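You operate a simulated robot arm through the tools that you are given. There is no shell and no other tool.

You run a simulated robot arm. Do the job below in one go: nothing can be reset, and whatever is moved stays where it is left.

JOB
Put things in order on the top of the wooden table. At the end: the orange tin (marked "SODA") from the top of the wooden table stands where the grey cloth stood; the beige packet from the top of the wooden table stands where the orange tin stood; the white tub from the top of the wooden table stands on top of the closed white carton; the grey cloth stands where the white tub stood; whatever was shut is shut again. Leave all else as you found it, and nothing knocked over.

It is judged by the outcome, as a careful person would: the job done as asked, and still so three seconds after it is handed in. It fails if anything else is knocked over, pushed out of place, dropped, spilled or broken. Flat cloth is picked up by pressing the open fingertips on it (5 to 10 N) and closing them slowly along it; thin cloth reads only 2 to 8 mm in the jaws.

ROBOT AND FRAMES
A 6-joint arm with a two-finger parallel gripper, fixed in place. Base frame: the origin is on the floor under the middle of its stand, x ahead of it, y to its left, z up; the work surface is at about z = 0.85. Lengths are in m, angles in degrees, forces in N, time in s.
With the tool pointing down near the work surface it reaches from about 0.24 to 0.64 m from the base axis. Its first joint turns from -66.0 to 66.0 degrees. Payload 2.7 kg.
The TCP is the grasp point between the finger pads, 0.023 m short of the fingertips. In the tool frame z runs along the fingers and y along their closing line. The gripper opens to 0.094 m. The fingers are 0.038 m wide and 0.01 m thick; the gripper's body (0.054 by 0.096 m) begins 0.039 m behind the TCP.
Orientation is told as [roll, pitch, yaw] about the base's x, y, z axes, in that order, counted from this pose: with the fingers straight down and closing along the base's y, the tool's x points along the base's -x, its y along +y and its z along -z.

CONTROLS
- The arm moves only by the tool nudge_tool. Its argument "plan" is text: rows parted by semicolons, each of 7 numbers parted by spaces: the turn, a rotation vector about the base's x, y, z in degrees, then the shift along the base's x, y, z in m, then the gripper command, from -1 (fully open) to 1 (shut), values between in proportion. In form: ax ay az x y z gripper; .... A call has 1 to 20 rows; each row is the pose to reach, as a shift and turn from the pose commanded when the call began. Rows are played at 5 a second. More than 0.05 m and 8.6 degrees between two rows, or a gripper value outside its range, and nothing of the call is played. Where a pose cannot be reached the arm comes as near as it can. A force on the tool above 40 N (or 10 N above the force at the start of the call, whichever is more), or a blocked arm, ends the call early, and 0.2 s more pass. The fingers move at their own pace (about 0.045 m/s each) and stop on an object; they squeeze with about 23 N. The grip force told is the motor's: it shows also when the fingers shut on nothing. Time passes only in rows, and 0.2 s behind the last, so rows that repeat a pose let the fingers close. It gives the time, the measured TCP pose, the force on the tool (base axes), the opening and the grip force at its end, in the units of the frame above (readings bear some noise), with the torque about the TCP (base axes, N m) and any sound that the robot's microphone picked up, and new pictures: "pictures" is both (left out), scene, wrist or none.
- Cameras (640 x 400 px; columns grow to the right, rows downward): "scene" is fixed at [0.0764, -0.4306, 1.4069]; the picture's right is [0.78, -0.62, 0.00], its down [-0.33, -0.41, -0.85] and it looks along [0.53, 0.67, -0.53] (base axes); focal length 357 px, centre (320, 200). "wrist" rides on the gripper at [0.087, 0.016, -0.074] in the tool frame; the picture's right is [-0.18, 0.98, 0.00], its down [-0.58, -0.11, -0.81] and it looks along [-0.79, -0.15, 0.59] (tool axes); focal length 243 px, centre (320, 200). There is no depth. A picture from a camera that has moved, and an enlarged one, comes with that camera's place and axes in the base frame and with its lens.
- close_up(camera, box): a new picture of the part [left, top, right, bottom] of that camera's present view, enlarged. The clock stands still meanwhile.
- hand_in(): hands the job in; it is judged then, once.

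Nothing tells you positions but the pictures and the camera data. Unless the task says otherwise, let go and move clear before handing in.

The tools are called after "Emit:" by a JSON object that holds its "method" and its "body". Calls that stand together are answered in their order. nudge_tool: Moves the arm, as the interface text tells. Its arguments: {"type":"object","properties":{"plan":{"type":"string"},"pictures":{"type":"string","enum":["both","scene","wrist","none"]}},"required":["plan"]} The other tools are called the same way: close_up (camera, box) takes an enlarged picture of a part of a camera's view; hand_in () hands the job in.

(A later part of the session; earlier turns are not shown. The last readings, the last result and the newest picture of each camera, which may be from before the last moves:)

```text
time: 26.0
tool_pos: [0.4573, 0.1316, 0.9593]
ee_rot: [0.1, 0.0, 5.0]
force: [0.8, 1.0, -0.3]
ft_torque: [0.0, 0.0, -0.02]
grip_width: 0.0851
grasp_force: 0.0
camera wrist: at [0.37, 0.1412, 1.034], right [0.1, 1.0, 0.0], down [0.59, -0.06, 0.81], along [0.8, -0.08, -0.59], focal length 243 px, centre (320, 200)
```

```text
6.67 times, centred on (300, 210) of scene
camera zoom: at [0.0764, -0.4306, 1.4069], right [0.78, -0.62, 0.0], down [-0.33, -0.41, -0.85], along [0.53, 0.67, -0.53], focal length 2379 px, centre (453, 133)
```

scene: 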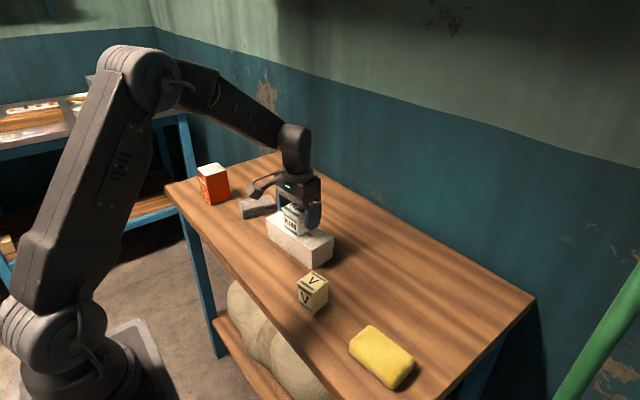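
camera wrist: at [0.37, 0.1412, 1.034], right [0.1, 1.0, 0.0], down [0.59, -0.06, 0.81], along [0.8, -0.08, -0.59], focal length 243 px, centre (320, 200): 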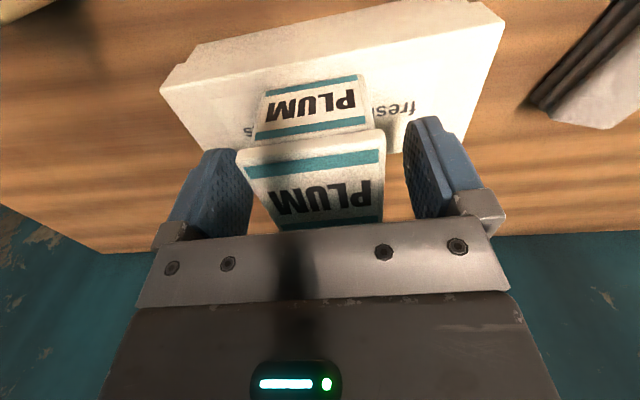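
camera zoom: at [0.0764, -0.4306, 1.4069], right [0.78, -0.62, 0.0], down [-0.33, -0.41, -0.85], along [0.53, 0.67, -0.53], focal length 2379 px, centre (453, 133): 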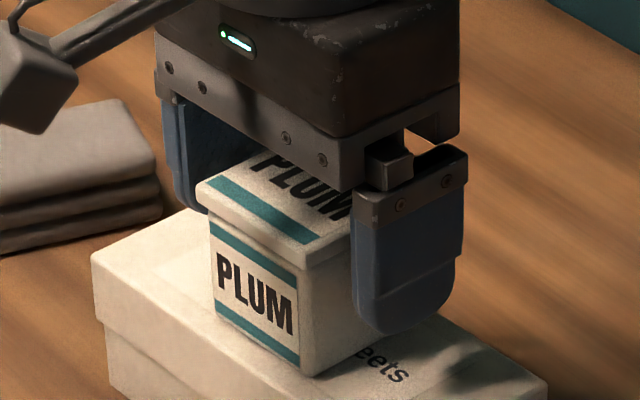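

The tub stands well on the carton lid. I'm rising straight up and moving over the folded cloth near (0.461, 0.335).

Emit:
{"method": "nudge_tool", "body": {"plan": "0 0 0 0 0 0.015 -0.8; 0 0 0 0 0 0.04 -0.9; 0 0 0 0 0 0.07 -1; 0 0 0 0 0 0.095 -1; 0 0 -3 0.0005 0.034 0.095 -1; 0 0 -6 0.001 0.068 0.095 -1; 0 0 -9 0.0015 0.102 0.095 -1; 0 0 -12 0.002 0.136 0.095 -1; 0 0 -15 0.0025 0.17 0.095 -1; 0 0 -18 0.0025 0.2035 0.08 -1; 0 0 -18 0.0025 0.2035 0.055 -1; 0 0 -18 0.0025 0.2035 0.04 -1; 0 0 -18 0.0025 0.2035 0.04 -1", "pictures": "both"}}

Emit:
{"method": "close_up", "body": {"camera": "wrist", "box": [220, 0, 420, 125]}}

Emit:
{"method": "close_up", "body": {"camera": "scene", "box": [225, 175, 345, 265]}}

```text
time: 28.8
tool_pos: [0.4609, 0.3349, 0.9991]
ee_rot: [0.1, -0.1, -13.1]
force: [0.7, 0.2, 1.5]
ft_torque: [0.02, 0.02, 0.02]
grip_width: 0.094
grasp_force: 0.1
camera wrist: at [0.3799, 0.371, 1.0743], right [0.4, 0.92, 0.0], down [0.54, -0.24, 0.81], along [0.74, -0.32, -0.59], focal length 243 px, centre (320, 200)
```

scene: 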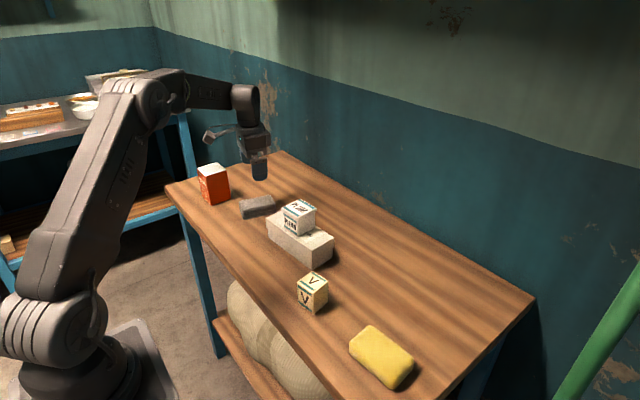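
wrist: 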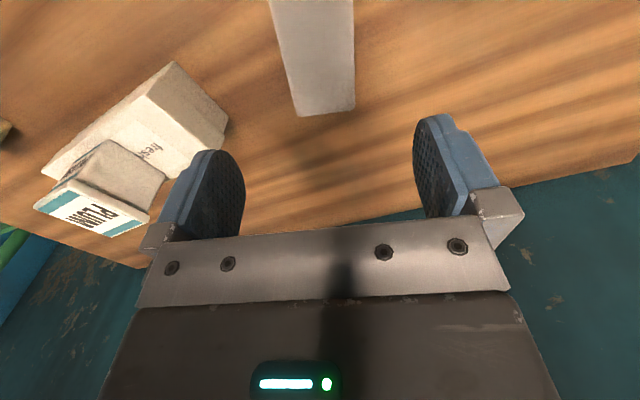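

```text
3.20 times, centred on (320, 62) of wrist
camera zoom: at [0.3799, 0.371, 1.0743], right [0.4, 0.92, 0.0], down [0.54, -0.24, 0.81], along [0.74, -0.32, -0.59], focal length 776 px, centre (320, 640)
```

zoom: 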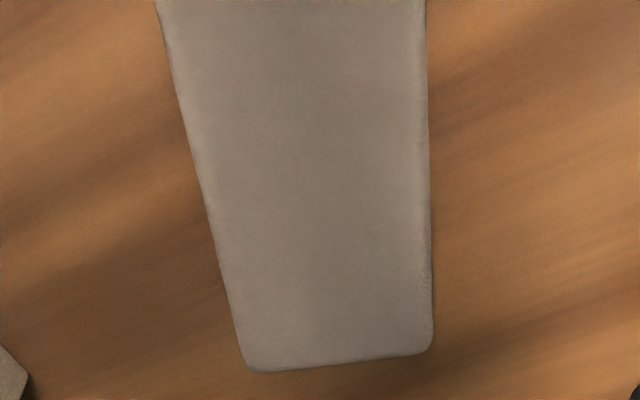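

```text
4.44 times, centred on (285, 220) of scene
camera zoom: at [0.0764, -0.4306, 1.4069], right [0.78, -0.62, 0.0], down [-0.33, -0.41, -0.85], along [0.53, 0.67, -0.53], focal length 1586 px, centre (476, 111)
```

zoom: 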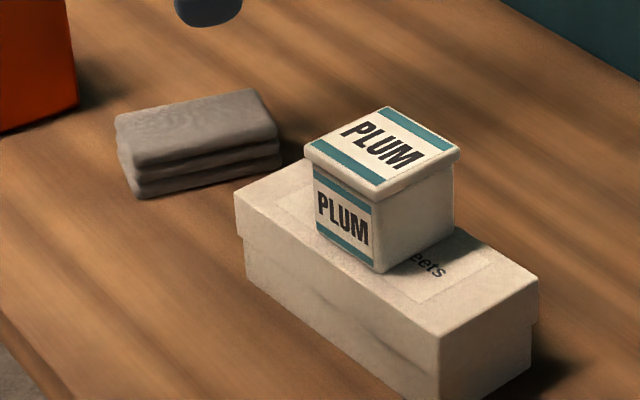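

The tub sits squarely on the carton. The cloth is centred almost exactly under the tool and turned about -14.5°, so I'm descending with the open jaws straddling its 55 mm width.

Emit:
{"method": "nudge_tool", "body": {"plan": "0 0 -0.5 0.0005 0 -0.03 -1; 0 0 -1 0.001 0 -0.06 -1; 0 0 -1.5 0.001 0 -0.085 -1; 0 0 -1.5 0.001 0 -0.105 -1; 0 0 -1.5 0.001 0 -0.117 -1; 0 0 -1.5 0.001 0 -0.122 -1; 0 0 -1.5 0.001 0 -0.122 -1", "pictures": "both"}}

Emit:
{"method": "close_up", "body": {"camera": "scene", "box": [200, 140, 320, 230]}}

```text
time: 30.4
tool_pos: [0.4615, 0.3349, 0.8775]
ee_rot: [0.1, -0.1, -14.4]
force: [0.7, -0.2, -0.1]
ft_torque: [0.02, -0.02, 0.0]
grip_width: 0.0941
grasp_force: 0.0
camera wrist: at [0.3822, 0.3739, 0.9525], right [0.42, 0.91, 0.0], down [0.53, -0.25, 0.81], along [0.73, -0.34, -0.59], focal length 243 px, centre (320, 200)
```

scene: 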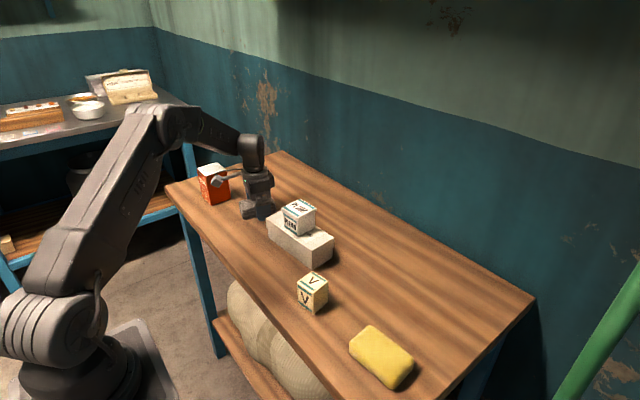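
wrist: 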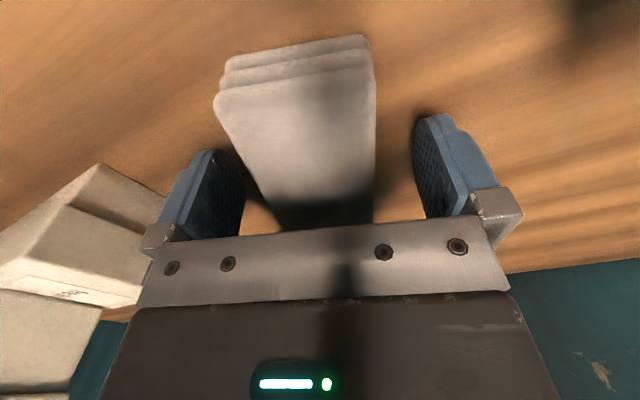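

```text
4.44 times, centred on (260, 185) of scene
camera zoom: at [0.0764, -0.4306, 1.4069], right [0.78, -0.62, 0.0], down [-0.33, -0.41, -0.85], along [0.53, 0.67, -0.53], focal length 1586 px, centre (587, 267)
```

zoom: 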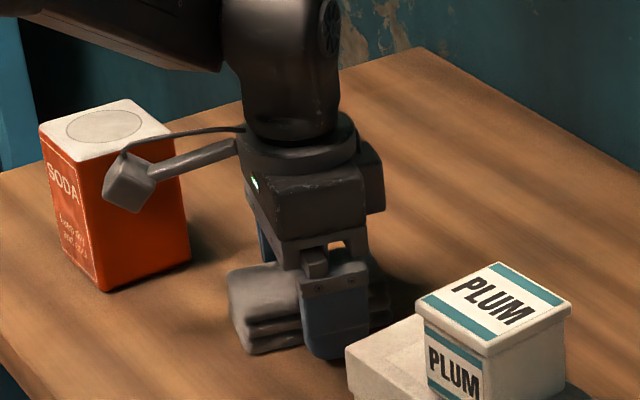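

The cloth is between the pads with clearance on both sides. I'm closing slowly.

Emit:
{"method": "nudge_tool", "body": {"plan": "0 0 0 0 0 0 -0.6; 0 0 0 0 0 0 -0.35; 0 0 0 0 0 0 -0.2; 0 0 0 0 0 0 0; 0 0 0 0 0 0 0.3; 0 0 0 0 0 0 0.7; 0 0 0 0 0 0 1; 0 0 0 0 0 0 1", "pictures": "both"}}

Emit:
{"method": "close_up", "body": {"camera": "scene", "box": [200, 140, 320, 230]}}

```text
time: 32.2
tool_pos: [0.4632, 0.3361, 0.8775]
ee_rot: [0.1, 0.1, -14.5]
force: [-0.4, 0.4, 1.1]
ft_torque: [-0.03, 0.02, -0.02]
grip_width: 0.0554
grasp_force: 23.1
camera wrist: at [0.3821, 0.3739, 0.9528], right [0.42, 0.91, 0.0], down [0.53, -0.25, 0.81], along [0.73, -0.34, -0.59], focal length 243 px, centre (320, 200)
```

scene: 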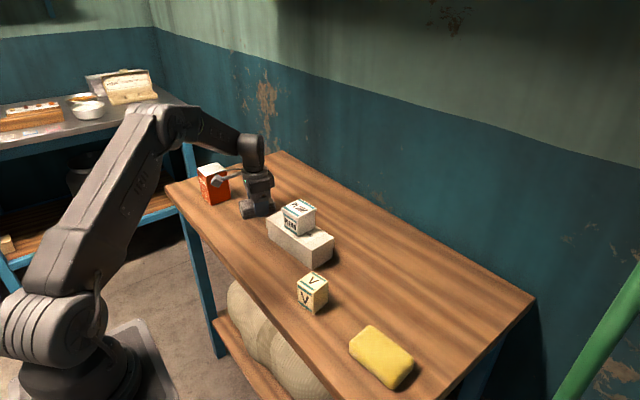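
wrist: 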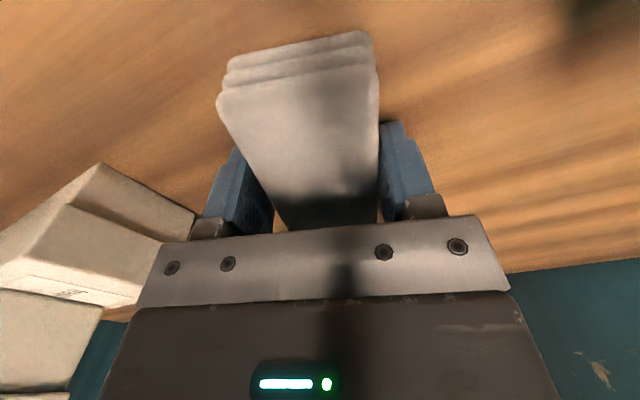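

```text
4.44 times, centred on (260, 185) of scene
camera zoom: at [0.0764, -0.4306, 1.4069], right [0.78, -0.62, 0.0], down [-0.33, -0.41, -0.85], along [0.53, 0.67, -0.53], focal length 1586 px, centre (587, 267)
```

zoom: 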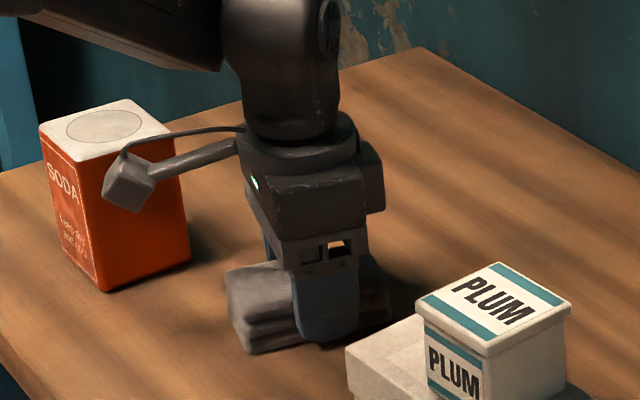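

The folded cloth is firm, reading 55 mm in the jaws. I'm lifting it slowly to check the hold.

Emit:
{"method": "nudge_tool", "body": {"plan": "0 0 0 0 0 0.002 1; 0 0 0 0 0 0.005 1; 0 0 0 0 0 0.009 1; 0 0 0 0 0 0.014 1; 0 0 0 0 0 0.018 1; 0 0 0 0 0 0.02 1; 0 0 0 0 0 0.02 1; 0 0 0 0 0 0.02 1", "pictures": "both"}}

Emit:
{"method": "close_up", "body": {"camera": "scene", "box": [200, 140, 320, 230]}}

```text
time: 34.0
tool_pos: [0.4623, 0.3351, 0.8973]
ee_rot: [0.1, 0.1, -14.5]
force: [-0.1, -0.2, -0.1]
ft_torque: [0.0, -0.01, 0.02]
grip_width: 0.0558
grasp_force: 23.5
camera wrist: at [0.3823, 0.3735, 0.972], right [0.42, 0.91, 0.0], down [0.53, -0.25, 0.81], along [0.73, -0.34, -0.59], focal length 243 px, centre (320, 200)
```

scene: 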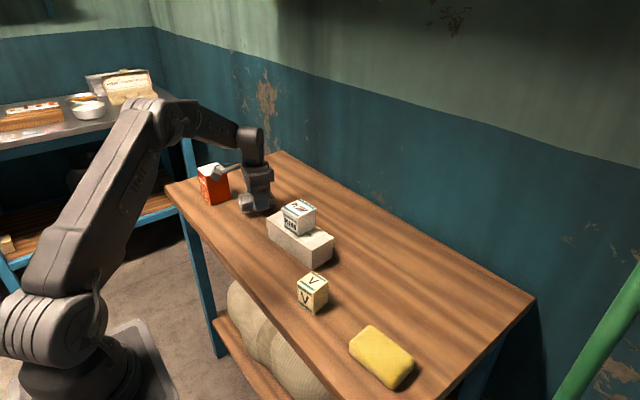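
wrist: 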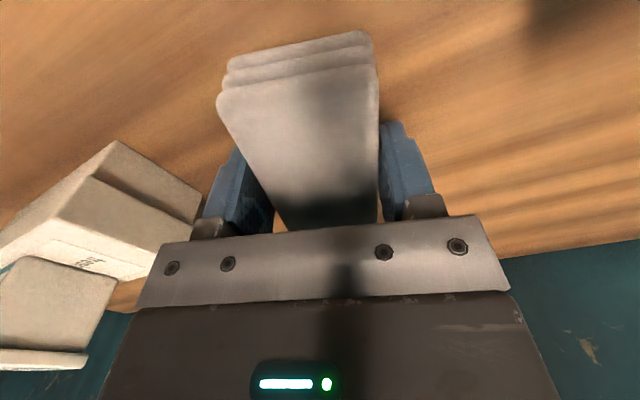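

```text
4.44 times, centred on (260, 185) of scene
camera zoom: at [0.0764, -0.4306, 1.4069], right [0.78, -0.62, 0.0], down [-0.33, -0.41, -0.85], along [0.53, 0.67, -0.53], focal length 1586 px, centre (587, 267)
```

zoom: 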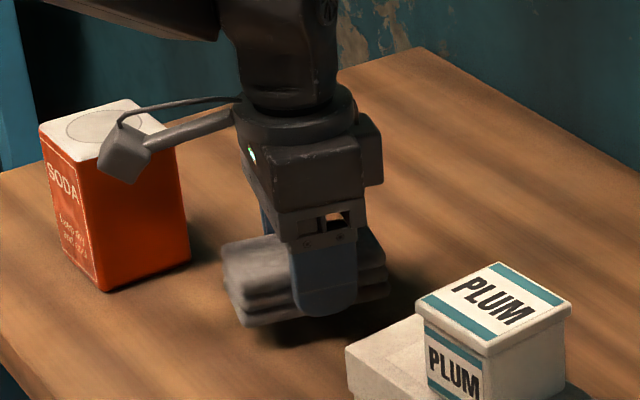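

The cloth is held firmly. I'm lifting it above the tub and carton (top about 0.967) and carrying it toward the tub's old place.

Emit:
{"method": "nudge_tool", "body": {"plan": "0 0 0 0 0 0.005 1; 0 0 0 0 0 0.02 1; 0 0 0 0 0 0.045 1; 0 0 0 0 0 0.07 1; 0 0 0 0 0 0.095 1; 0 0 0 0 0 0.12 1; 0 0 0 0 0 0.145 1; 0 0 0 0 0 0.1625 1; 0 0 0.1 0.0005 -0.0063 0.1625 1; 0 0 0.4 0.0017 -0.0211 0.1625 1; 0 0 0.9 0.0038 -0.0464 0.1625 1; 0 0 1.5 0.0062 -0.076 0.1625 1; 0 0 2.1 0.0086 -0.1055 0.1625 1; 0 0 2.7 0.011 -0.135 0.1625 1; 0 0 3.3 0.0135 -0.1646 0.1625 1; 0 0 3.9 0.0159 -0.1941 0.1625 1; 0 0 4.5 0.0183 -0.2237 0.1625 1; 0 0 5.1 0.0207 -0.2532 0.1625 1; 0 0 5.5 0.0224 -0.2743 0.1625 1; 0 0 5.8 0.0235 -0.287 0.1625 1", "pictures": "both"}}

```text
time: 38.2
tool_pos: [0.4872, 0.0481, 1.0605]
ee_rot: [0.1, 0.0, -8.7]
force: [0.0, 0.8, 0.0]
ft_torque: [0.02, -0.01, 0.01]
grip_width: 0.0553
grasp_force: 22.8
camera wrist: at [0.4027, 0.0777, 1.1362], right [0.33, 0.94, 0.0], down [0.56, -0.2, 0.81], along [0.76, -0.27, -0.59], focal length 243 px, centre (320, 200)
```

scene: 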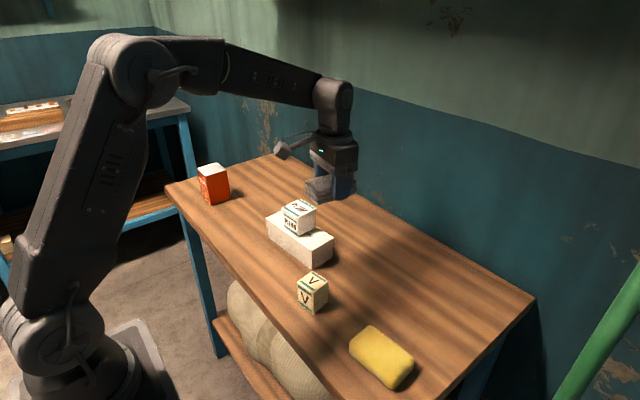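
wrist: 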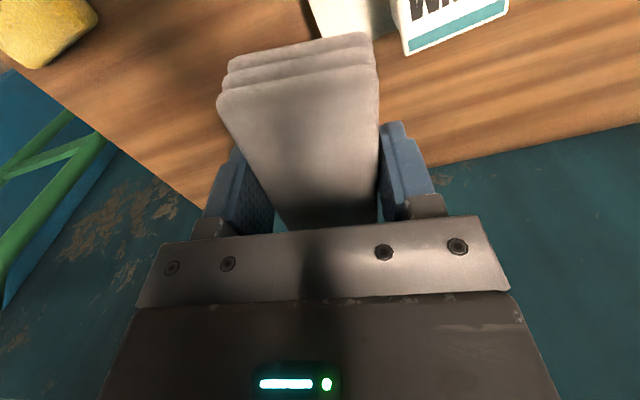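

The cloth is riding well. I'm completing the carry to the tub's old spot (about 0.4965, -0.087) and lowering to just above the table.

Emit:
{"method": "nudge_tool", "body": {"plan": "0 0 0.3 0.0011 -0.0135 0 1; 0 0 0.8 0.0033 -0.0405 0 1; 0 0 1.4 0.0055 -0.0675 0 1; 0 0 2 0.0077 -0.0945 0 1; 0 0 2.5 0.01 -0.122 0 1; 0 0 2.7 0.011 -0.135 -0.005 1; 0 0 2.7 0.011 -0.135 -0.03 1; 0 0 2.7 0.011 -0.135 -0.06 1; 0 0 2.7 0.011 -0.135 -0.09 1; 0 0 2.7 0.011 -0.135 -0.12 1; 0 0 2.7 0.011 -0.135 -0.145 1; 0 0 2.7 0.011 -0.135 -0.163 1; 0 0 2.7 0.011 -0.135 -0.173 1; 0 0 2.7 0.011 -0.135 -0.177 1; 0 0 2.7 0.011 -0.135 -0.177 1", "pictures": "both"}}

Emit:
{"method": "close_up", "body": {"camera": "scene", "box": [310, 230, 430, 320]}}

```text
time: 41.4
tool_pos: [0.4958, -0.0853, 0.8819]
ee_rot: [0.1, 0.0, -6.1]
force: [-1.0, 0.4, -0.1]
ft_torque: [0.02, -0.04, 0.02]
grip_width: 0.0552
grasp_force: 23.1
camera wrist: at [0.4121, -0.0602, 0.9568], right [0.29, 0.96, 0.0], down [0.57, -0.17, 0.81], along [0.77, -0.23, -0.59], focal length 243 px, centre (320, 200)
```

scene: 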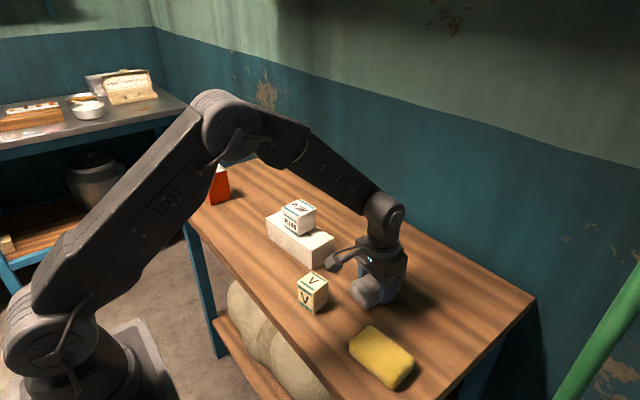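
wrist: 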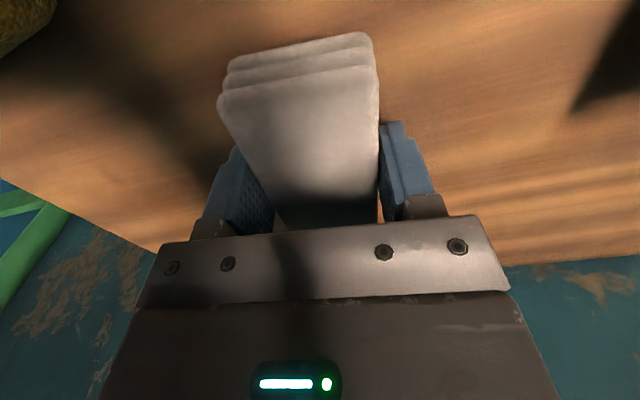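

```text
4.44 times, centred on (370, 275) of scene
camera zoom: at [0.0764, -0.4306, 1.4069], right [0.78, -0.62, 0.0], down [-0.33, -0.41, -0.85], along [0.53, 0.67, -0.53], focal length 1586 px, centre (98, -133)
```

zoom: 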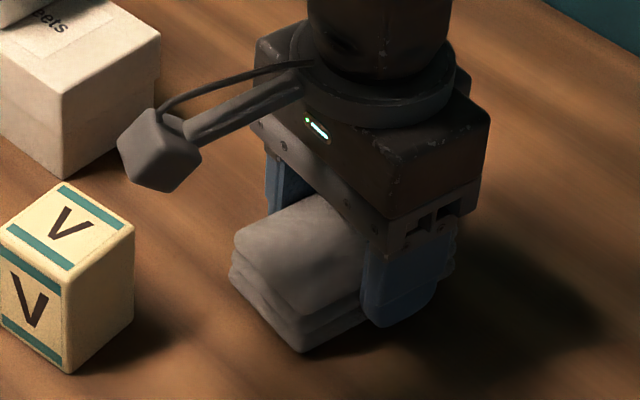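

Everything is clear around it. I'm lowering the last 5 mm in small steps to touch down.

Emit:
{"method": "nudge_tool", "body": {"plan": "0 0 0 0 0 -0.001 1; 0 0 0 0 0 -0.002 1; 0 0 0 0 0 -0.003 1; 0 0 0 0 0 -0.004 1; 0 0 0 0 0 -0.005 1; 0 0 0 0 0 -0.005 1", "pictures": "none"}}

```text
time: 42.8
tool_pos: [0.496, -0.0858, 0.8773]
ee_rot: [0.1, -0.1, -5.8]
force: [-0.1, 0.7, 1.9]
ft_torque: [-0.02, 0.01, -0.01]
grip_width: 0.0552
grasp_force: 23.0
```

There is light contact at z 0.878. I'm going down one more millimetre and then releasing slowly.

Emit:
{"method": "nudge_tool", "body": {"plan": "0 0 0 0 0 -0.0005 1; 0 0 0 0 0 -0.001 1; 0 0 0 0 0 -0.001 -0.15; 0 0 0 0 0 -0.001 -0.25; 0 0 0 0 0 -0.001 -0.4; 0 0 0 0 0 -0.001 -0.6; 0 0 0 0 0 -0.001 -0.9; 0 0 0 0 0 -0.001 -0.9", "pictures": "both"}}

Emit:
{"method": "close_up", "body": {"camera": "scene", "box": [310, 230, 430, 320]}}

```text
time: 44.6
tool_pos: [0.4957, -0.088, 0.8777]
ee_rot: [0.0, 0.0, -6.1]
force: [-0.1, -0.9, 0.2]
ft_torque: [0.03, 0.01, -0.01]
grip_width: 0.0891
grasp_force: 0.0
camera wrist: at [0.4119, -0.0612, 0.9522], right [0.29, 0.96, 0.0], down [0.57, -0.17, 0.81], along [0.77, -0.23, -0.59], focal length 243 px, centre (320, 200)
```

scene: 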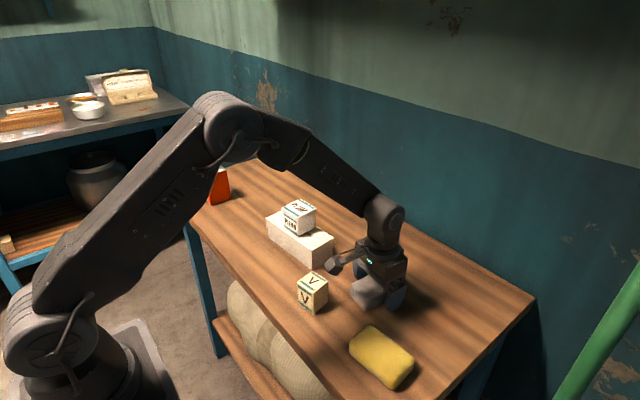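
wrist: 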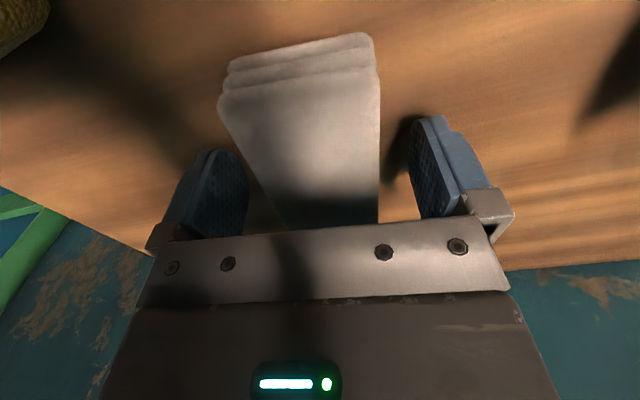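

```text
4.44 times, centred on (370, 275) of scene
camera zoom: at [0.0764, -0.4306, 1.4069], right [0.78, -0.62, 0.0], down [-0.33, -0.41, -0.85], along [0.53, 0.67, -0.53], focal length 1586 px, centre (98, -133)
```

zoom: 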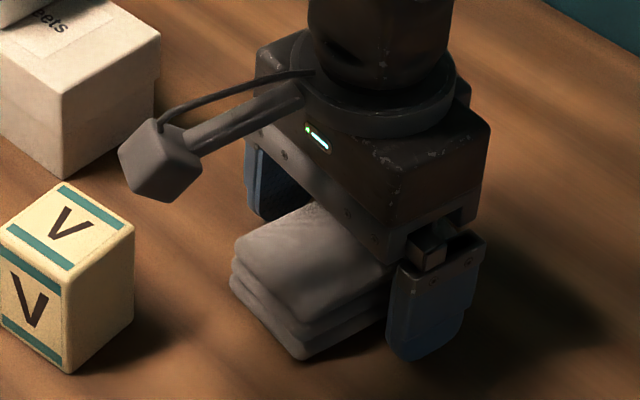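

The cloth rests where the tub stood. I'm rising and travelling over to the orange tin near (0.4014, 0.4755).

Emit:
{"method": "nudge_tool", "body": {"plan": "0 0 0 0 0 0.02 -1; 0 0 0 0 0 0.06 -1; 0 0 0 0 0 0.1 -1; 0 0 0 0 0 0.14 -1; 0 0 0 0 0 0.175 -1; 0 0 0.6 -0.0073 0.0433 0.175 -1; 0 0 1.2 -0.0146 0.0865 0.175 -1; 0 0 1.8 -0.0219 0.1298 0.175 -1; 0 0 2.5 -0.0293 0.1731 0.175 -1; 0 0 3.1 -0.0366 0.2163 0.175 -1; 0 0 3.7 -0.0439 0.2596 0.175 -1; 0 0 4.3 -0.0512 0.3029 0.175 -1; 0 0 4.9 -0.0585 0.3462 0.175 -1; 0 0 5.5 -0.0658 0.3894 0.175 -1; 0 0 6.2 -0.0732 0.4327 0.175 -1; 0 0 6.8 -0.0805 0.476 0.175 -1; 0 0 7.4 -0.0878 0.5192 0.175 -1; 0 0 8 -0.0951 0.5625 0.165 -1; 0 0 8 -0.0951 0.5625 0.15 -1; 0 0 8 -0.0951 0.5625 0.15 -1", "pictures": "both"}}

Emit:
{"method": "close_up", "body": {"camera": "wrist", "box": [200, 0, 440, 150]}}

Emit:
{"method": "close_up", "body": {"camera": "scene", "box": [280, 200, 420, 320]}}

```text
time: 48.8
tool_pos: [0.4011, 0.4738, 1.0251]
ee_rot: [0.0, -0.1, 2.0]
force: [0.0, -0.4, 0.0]
ft_torque: [-0.02, -0.01, 0.0]
grip_width: 0.0939
grasp_force: 0.0
camera wrist: at [0.3144, 0.488, 1.1011], right [0.15, 0.99, 0.0], down [0.58, -0.09, 0.81], along [0.8, -0.12, -0.59], focal length 243 px, centre (320, 200)
```

scene: 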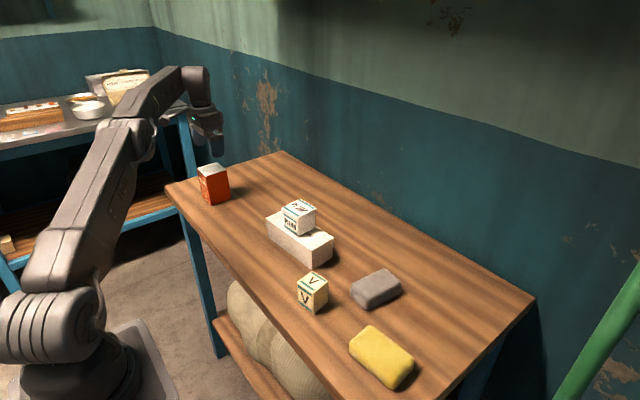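
wrist: 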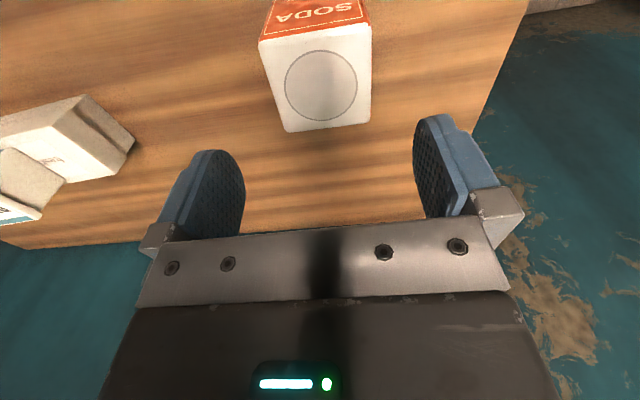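

```text
2.67 times, centred on (320, 75) of wrist
camera zoom: at [0.3144, 0.488, 1.1011], right [0.15, 0.99, 0.0], down [0.58, -0.09, 0.81], along [0.8, -0.12, -0.59], focal length 647 px, centre (320, 533)
```

zoom: 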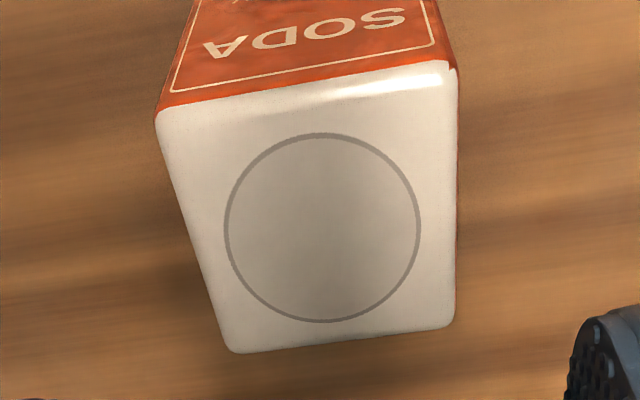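

```text
3.33 times, centred on (350, 260) of scene
camera zoom: at [0.0764, -0.4306, 1.4069], right [0.78, -0.62, 0.0], down [-0.33, -0.41, -0.85], along [0.53, 0.67, -0.53], focal length 1189 px, centre (220, 0)
```

zoom: 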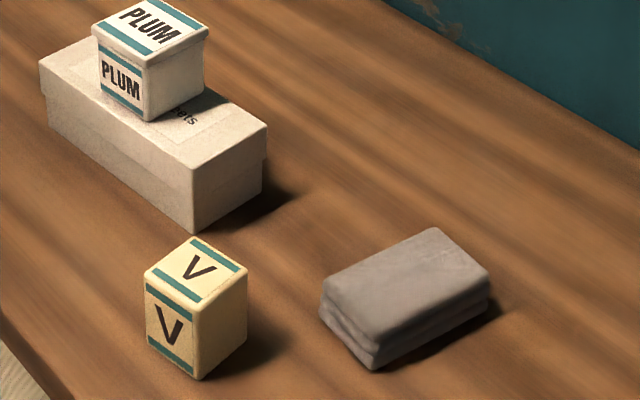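

The tin's top is nearly centred under the jaws, so I'm shifting 2 mm and descending to grip its upper sides. The gripper body must stay above the tin's top at 0.945.

Emit:
{"method": "nudge_tool", "body": {"plan": "0 0 -0.5 0 0.001 -0.025 -1; 0 0 -1 0 0.002 -0.05 -1; 0 0 -1.5 0 0.002 -0.075 -1; 0 0 -1.5 0 0.002 -0.095 -1; 0 0 -1.5 0 0.002 -0.105 -1; 0 0 -1.5 0 0.002 -0.11 -1; 0 0 -1.5 0 0.002 -0.11 -1", "pictures": "both"}}

Emit:
{"method": "close_up", "body": {"camera": "scene", "box": [170, 110, 270, 220]}}

```text
time: 50.4
tool_pos: [0.4016, 0.4783, 0.915]
ee_rot: [0.0, -0.1, 0.5]
force: [1.3, -0.4, -0.4]
ft_torque: [-0.04, -0.01, -0.02]
grip_width: 0.0941
grasp_force: 0.0
camera wrist: at [0.315, 0.495, 0.9898], right [0.18, 0.98, 0.0], down [0.58, -0.11, 0.81], along [0.79, -0.14, -0.59], focal length 243 px, centre (320, 200)
```

scene: 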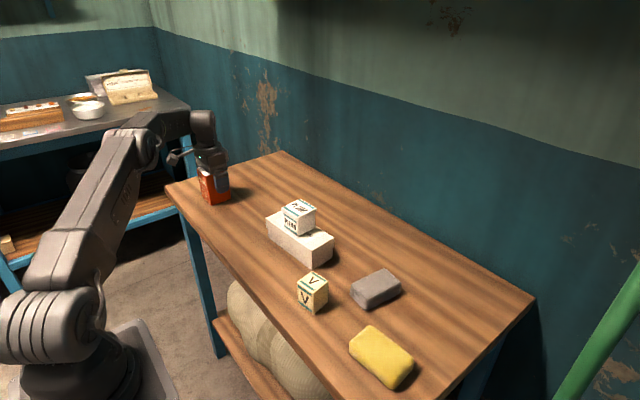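
wrist: 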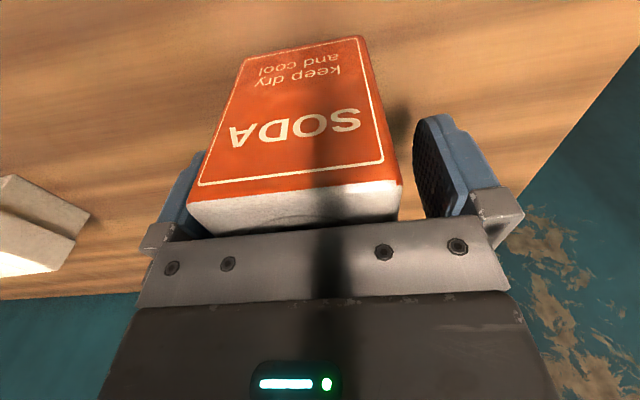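

```text
3.64 times, centred on (220, 165) of scene
camera zoom: at [0.0764, -0.4306, 1.4069], right [0.78, -0.62, 0.0], down [-0.33, -0.41, -0.85], along [0.53, 0.67, -0.53], focal length 1298 px, centre (684, 327)
```

zoom: 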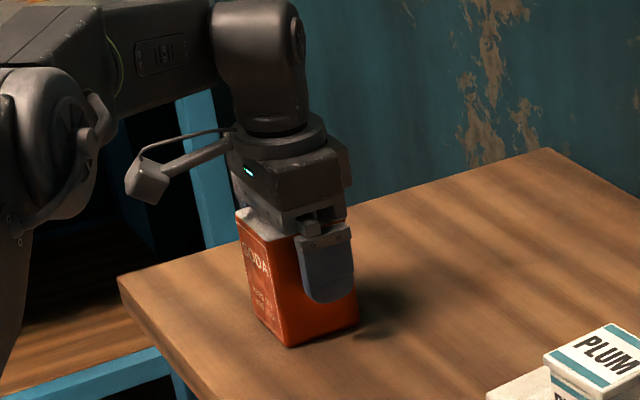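

The tin is inside the jaws. I'm centring by 1.5 mm and closing slowly.

Emit:
{"method": "nudge_tool", "body": {"plan": "0 0 0 0 -0.0015 0 -1; 0 0 0 0 -0.0015 0 -0.6; 0 0 0 0 -0.0015 0 -0.4; 0 0 0 0 -0.0015 0 -0.3; 0 0 0 0 -0.0015 0 0; 0 0 0 0 -0.0015 0 0.5; 0 0 0 0 -0.0015 0 1; 0 0 0 0 -0.0015 0 1", "pictures": "both"}}

Emit:
{"method": "close_up", "body": {"camera": "scene", "box": [170, 110, 270, 220]}}

```text
time: 52.2
tool_pos: [0.4016, 0.4764, 0.9156]
ee_rot: [0.1, 0.0, 0.5]
force: [0.0, -1.5, 0.7]
ft_torque: [-0.25, -0.02, 0.05]
grip_width: 0.066
grasp_force: 23.4
camera wrist: at [0.3151, 0.4934, 0.9906], right [0.18, 0.98, 0.0], down [0.58, -0.11, 0.81], along [0.79, -0.14, -0.59], focal length 243 px, centre (320, 200)
```

scene: 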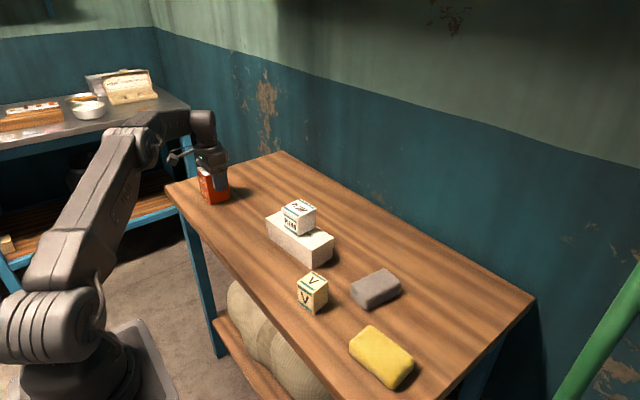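
wrist: 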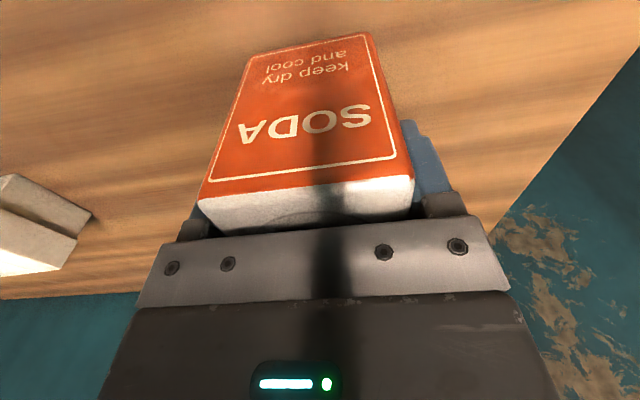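

```text
3.64 times, centred on (220, 165) of scene
camera zoom: at [0.0765, -0.4306, 1.4069], right [0.78, -0.62, 0.0], down [-0.33, -0.41, -0.85], along [0.53, 0.67, -0.53], focal length 1298 px, centre (684, 327)
```

zoom: 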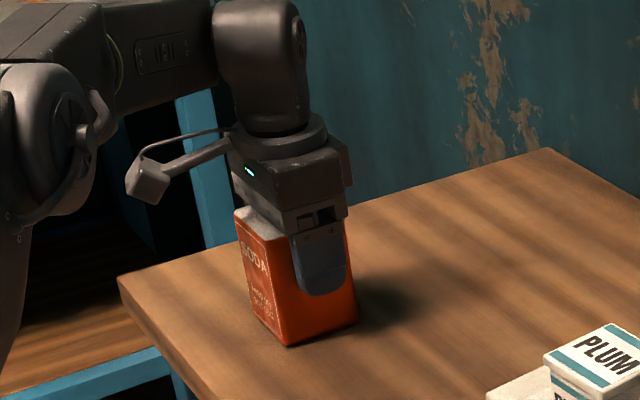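

The tin is gripped at 66 mm. I'm lifting slowly and checking for slip or tilt.

Emit:
{"method": "nudge_tool", "body": {"plan": "0 0 0 0 0 0.002 1; 0 0 0 0 0 0.004 1; 0 0 0 0 0 0.007 1; 0 0 0 0 0 0.011 1; 0 0 0 0 0 0.015 1; 0 0 0 0 0 0.018 1; 0 0 0 0 0 0.02 1; 0 0 0 0 0 0.02 1; 0 0 0 0 0 0.02 1", "pictures": "both"}}

Emit:
{"method": "close_up", "body": {"camera": "scene", "box": [170, 110, 270, 220]}}

```text
time: 54.2
tool_pos: [0.4019, 0.4763, 0.9345]
ee_rot: [0.1, -0.1, 0.5]
force: [-0.5, -0.3, -3.8]
ft_torque: [0.0, -0.03, 0.01]
grip_width: 0.0661
grasp_force: 23.0
camera wrist: at [0.3148, 0.4932, 1.0115], right [0.18, 0.98, 0.0], down [0.58, -0.11, 0.81], along [0.79, -0.14, -0.59], focal length 243 px, centre (320, 200)
```

scene: 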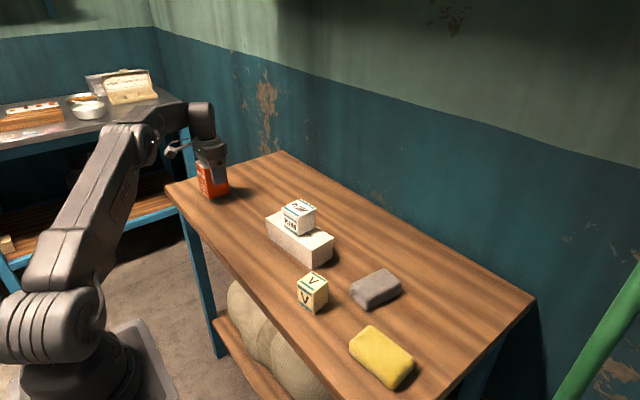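
wrist: 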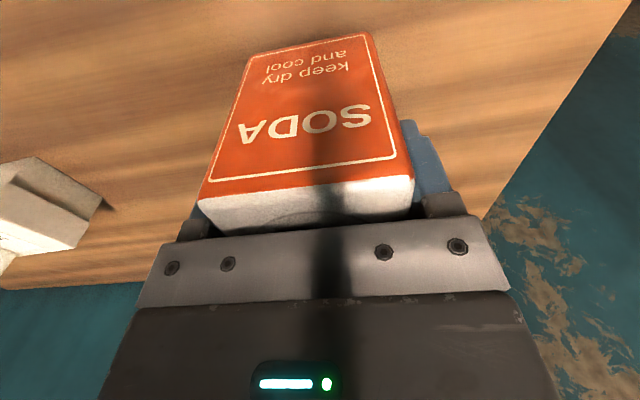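

```text
3.64 times, centred on (220, 165) of scene
camera zoom: at [0.0765, -0.4305, 1.4069], right [0.78, -0.62, 0.0], down [-0.33, -0.41, -0.85], along [0.53, 0.67, -0.53], focal length 1298 px, centre (684, 327)
```

zoom: 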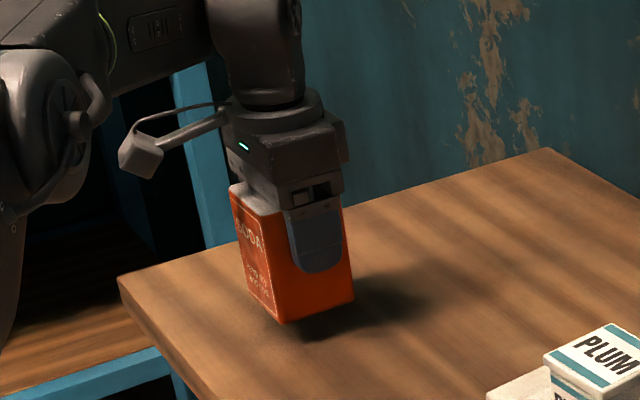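

The tin is held well and weighs about 0.4 kg. I'm carrying it to the cloth's old spot near (0.462, 0.335) and lowering to about 6 mm above the table.

Emit:
{"method": "nudge_tool", "body": {"plan": "0 0 0 0 0 0.006 1; 0 0 0 0 0 0.013 1; 0 0 0 0.0024 -0.0056 0.02 1; 0 0 0 0.0073 -0.0169 0.02 1; 0 0 0 0.0133 -0.031 0.02 1; 0 0 0 0.0206 -0.0479 0.02 1; 0 0 0 0.0279 -0.0649 0.02 1; 0 0 0 0.0351 -0.0818 0.02 1; 0 0 0 0.0424 -0.0987 0.02 1; 0 0 0 0.0497 -0.1156 0.02 1; 0 0 0 0.0558 -0.1297 0.02 1; 0 0 0 0.0594 -0.1382 0.02 1; 0 0 0 0.0606 -0.141 0.02 1; 0 0 0 0.0606 -0.141 0.012 1; 0 0 0 0.0606 -0.141 0.001 1; 0 0 0 0.0606 -0.141 -0.008 1; 0 0 0 0.0606 -0.141 -0.014 1; 0 0 0 0.0606 -0.141 -0.014 1", "pictures": "both"}}

Emit:
{"method": "close_up", "body": {"camera": "scene", "box": [190, 130, 340, 250]}}

```text
time: 58.0
tool_pos: [0.4612, 0.3348, 0.921]
ee_rot: [0.1, 0.0, 0.5]
force: [-1.4, 0.0, -4.3]
ft_torque: [0.0, -0.03, 0.0]
grip_width: 0.0657
grasp_force: 23.0
camera wrist: at [0.3748, 0.3512, 0.9963], right [0.18, 0.98, 0.0], down [0.58, -0.11, 0.81], along [0.79, -0.14, -0.59], focal length 243 px, centre (320, 200)
```

scene: 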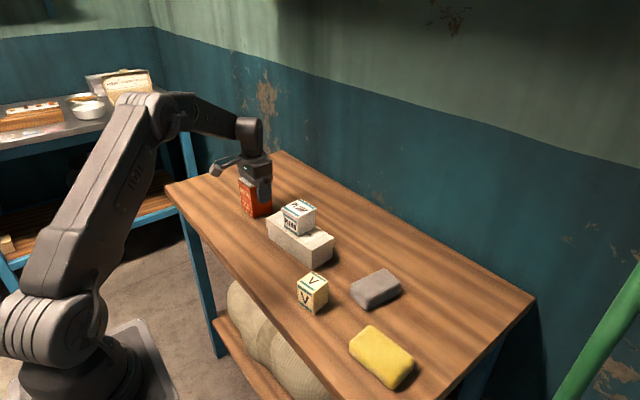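
wrist: 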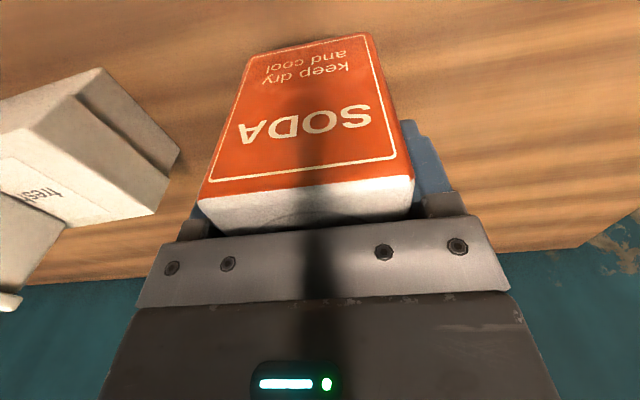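

```text
3.33 times, centred on (265, 190) of scene
camera zoom: at [0.0765, -0.4306, 1.4069], right [0.78, -0.62, 0.0], down [-0.33, -0.41, -0.85], along [0.53, 0.67, -0.53], focal length 1189 px, centre (503, 233)
```

zoom: 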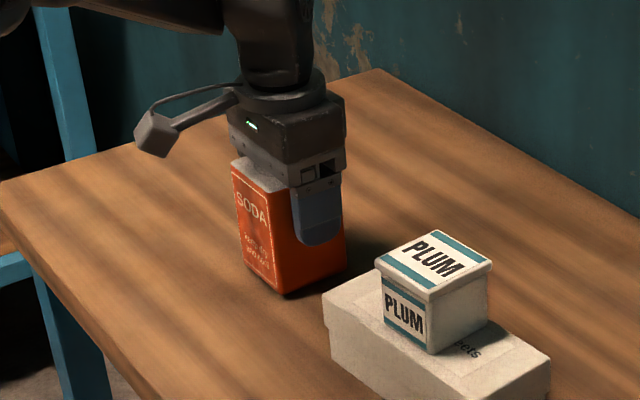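

The tin hangs upright over the cloth's old place. I'm lowering it in 1 mm steps to touch down.

Emit:
{"method": "nudge_tool", "body": {"plan": "0 0 0 0 0 -0.001 1; 0 0 0 0 0 -0.002 1; 0 0 0 0 0 -0.003 1; 0 0 0 0 0 -0.004 1; 0 0 0 0 0 -0.005 1; 0 0 0 0 0 -0.0055 1; 0 0 0 0 0 -0.0055 1", "pictures": "none"}}

```text
time: 59.6
tool_pos: [0.4618, 0.3372, 0.9168]
ee_rot: [0.1, 0.0, 0.5]
force: [0.0, 0.5, -4.7]
ft_torque: [0.03, -0.01, -0.01]
grip_width: 0.0658
grasp_force: 23.6
```

No contact yet, since the full weight is still on the tool. I'm lowering a bit more.

Emit:
{"method": "nudge_tool", "body": {"plan": "0 0 0 0 0 -0.0005 1; 0 0 0 0 0 -0.001 1; 0 0 0 0 0 -0.001 1", "pictures": "none"}}

```text
time: 60.4
tool_pos: [0.4621, 0.3358, 0.9182]
ee_rot: [0.2, -0.1, 0.5]
force: [0.6, 0.3, -3.5]
ft_torque: [-0.01, 0.0, 0.02]
grip_width: 0.0657
grasp_force: 23.2
```

Emit:
{"method": "nudge_tool", "body": {"plan": "0 0 0 0 0 -0.0005 1; 0 0 0 0 0 -0.001 1; 0 0 0 0 0 -0.001 1", "pictures": "none"}}

```text
time: 61.2
tool_pos: [0.4613, 0.3353, 0.9162]
ee_rot: [0.0, -0.1, 0.5]
force: [0.0, -0.2, -2.9]
ft_torque: [-0.03, 0.01, -0.01]
grip_width: 0.066
grasp_force: 23.3
```

Emit:
{"method": "nudge_tool", "body": {"plan": "0 0 0 0 0 -0.0005 1; 0 0 0 0 0 -0.001 1; 0 0 0 0 0 -0.001 1", "pictures": "scene"}}

Emit:
{"method": "close_up", "body": {"camera": "scene", "box": [220, 160, 300, 230]}}

```text
time: 62.0
tool_pos: [0.4608, 0.3364, 0.9155]
ee_rot: [0.1, -0.1, 0.6]
force: [-2.7, 0.7, 3.1]
ft_torque: [-0.18, 0.39, -0.11]
grip_width: 0.066
grasp_force: 23.3
```

scene: 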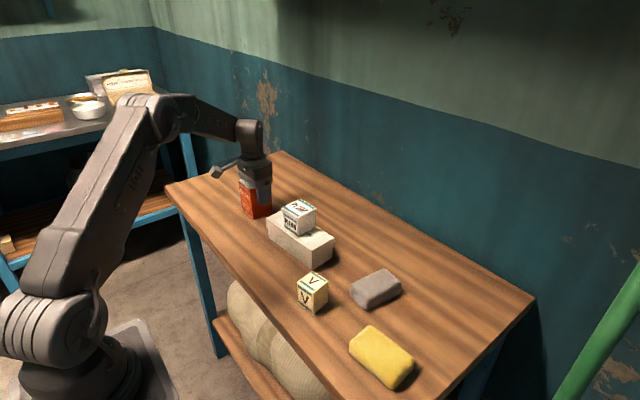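

```text
5.71 times, centred on (260, 195) of scene
camera zoom: at [0.0763, -0.4306, 1.4069], right [0.78, -0.62, 0.0], down [-0.33, -0.41, -0.85], along [0.53, 0.67, -0.53], focal length 2039 px, centre (663, 229)
```

zoom: 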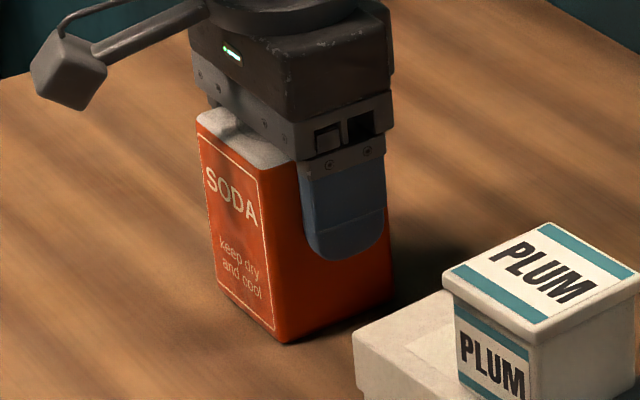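

The tin is on the table, with the force now pushing up. I'm opening the fingers gently.

Emit:
{"method": "nudge_tool", "body": {"plan": "0 0 0 0 0 0 -0.3; 0 0 0 0 0 0 -0.42; 0 0 0 0 0 0 -0.5; 0 0 0 0 0 0 -0.7; 0 0 0 0 0 0 -1; 0 0 0 0 0 0 -1", "pictures": "both"}}

Emit:
{"method": "close_up", "body": {"camera": "scene", "box": [220, 160, 300, 230]}}

```text
time: 63.4
tool_pos: [0.4621, 0.336, 0.9164]
ee_rot: [0.1, 0.0, 0.5]
force: [0.6, 0.2, 0.1]
ft_torque: [-0.02, 0.0, 0.0]
grip_width: 0.0939
grasp_force: 0.1
camera wrist: at [0.3747, 0.3518, 0.9901], right [0.18, 0.98, 0.0], down [0.58, -0.11, 0.81], along [0.79, -0.14, -0.59], focal length 243 px, centre (320, 200)
```

scene: 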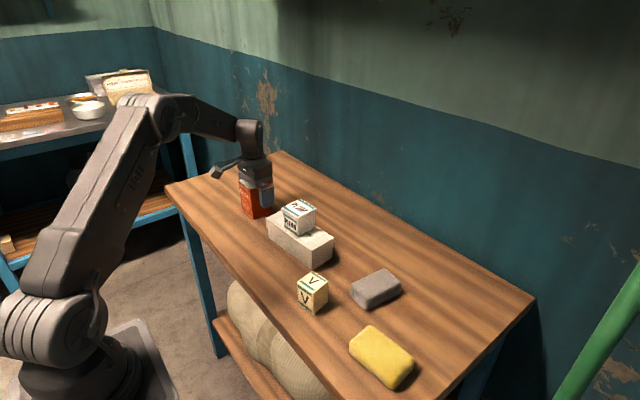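
wrist: 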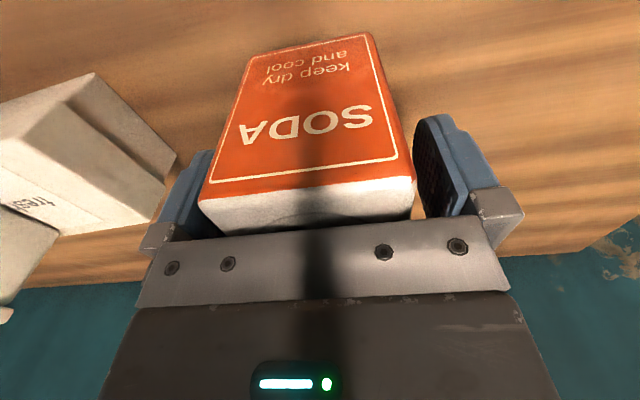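

```text
5.71 times, centred on (260, 195) of scene
camera zoom: at [0.0764, -0.4306, 1.4069], right [0.78, -0.62, 0.0], down [-0.33, -0.41, -0.85], along [0.53, 0.67, -0.53], focal length 2039 px, centre (663, 229)
```

zoom: 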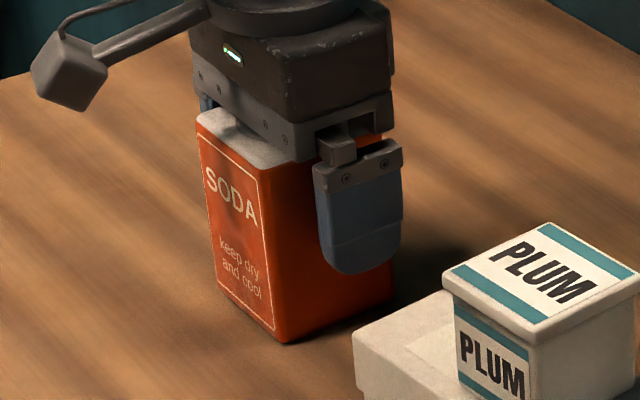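

The tin stands free and upright. I'm rising clear and moving over the beige packet near (0.377, -0.029).

Emit:
{"method": "nudge_tool", "body": {"plan": "0 0 0 0 0 0.02 -1; 0 0 0 0 0 0.05 -1; 0 0 0 0 0 0.085 -1; 0 0 0 0 0 0.12 -1; 0 0 0 0 0 0.145 -1; 0 0 0.8 -0.0094 -0.0404 0.145 -1; 0 0 1.7 -0.0189 -0.0809 0.145 -1; 0 0 2.5 -0.0283 -0.1213 0.145 -1; 0 0 3.3 -0.0378 -0.1618 0.145 -1; 0 0 4.2 -0.0472 -0.2022 0.145 -1; 0 0 5 -0.0567 -0.2427 0.145 -1; 0 0 5.8 -0.0661 -0.2831 0.145 -1; 0 0 6.7 -0.0756 -0.3236 0.145 -1; 0 0 7.5 -0.085 -0.364 0.14 -1; 0 0 7.5 -0.085 -0.364 0.11 -1; 0 0 7.5 -0.085 -0.364 0.085 -1; 0 0 7.5 -0.085 -0.364 0.085 -1", "pictures": "both"}}

Emit:
{"method": "close_up", "body": {"camera": "wrist", "box": [220, 0, 420, 125]}}

Emit:
{"method": "close_up", "body": {"camera": "scene", "box": [180, 140, 340, 270]}}

```text
time: 67.0
tool_pos: [0.3759, -0.0292, 0.9989]
ee_rot: [0.1, 0.0, 8.0]
force: [-0.4, -0.1, 0.4]
ft_torque: [-0.02, 0.03, 0.03]
grip_width: 0.0938
grasp_force: 0.1
camera wrist: at [0.2882, -0.0236, 1.0735], right [0.05, 1.0, 0.0], down [0.59, -0.03, 0.81], along [0.81, -0.04, -0.59], focal length 243 px, centre (320, 200)
```

scene: 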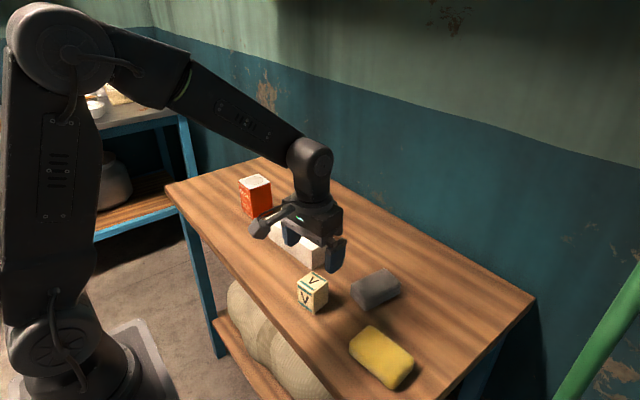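
wrist: 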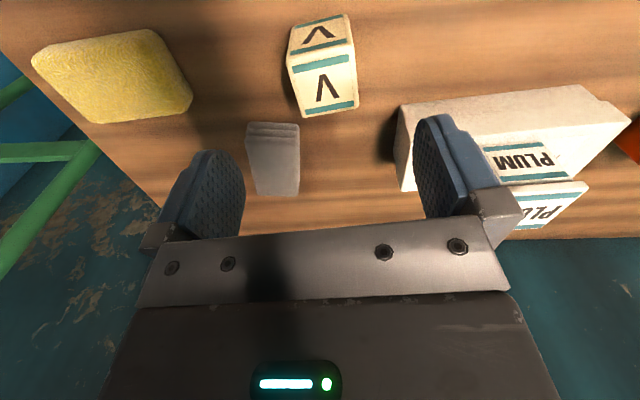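

```text
3.20 times, centred on (320, 62) of wrist
camera zoom: at [0.2882, -0.0236, 1.0735], right [0.05, 1.0, 0.0], down [0.59, -0.03, 0.81], along [0.81, -0.04, -0.59], focal length 776 px, centre (320, 640)
```

zoom: 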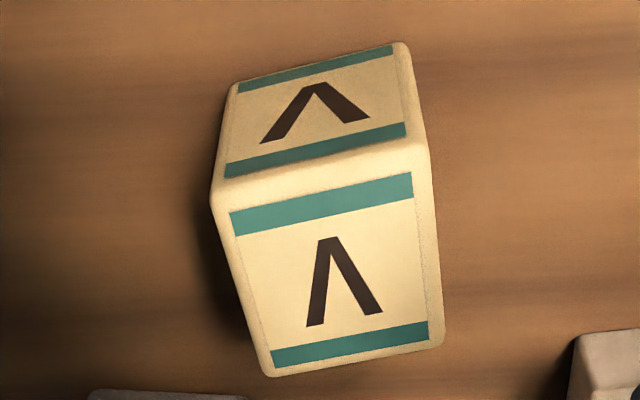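

```text
3.08 times, centred on (260, 205) of scene
camera zoom: at [0.0764, -0.4306, 1.4069], right [0.78, -0.62, 0.0], down [-0.33, -0.41, -0.85], along [0.53, 0.67, -0.53], focal length 1098 px, centre (505, 185)
```

zoom: 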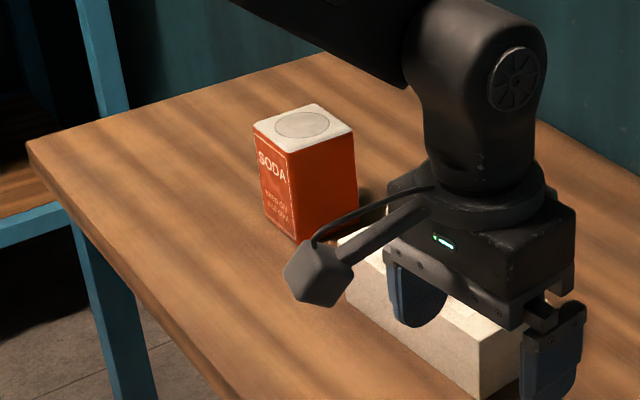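

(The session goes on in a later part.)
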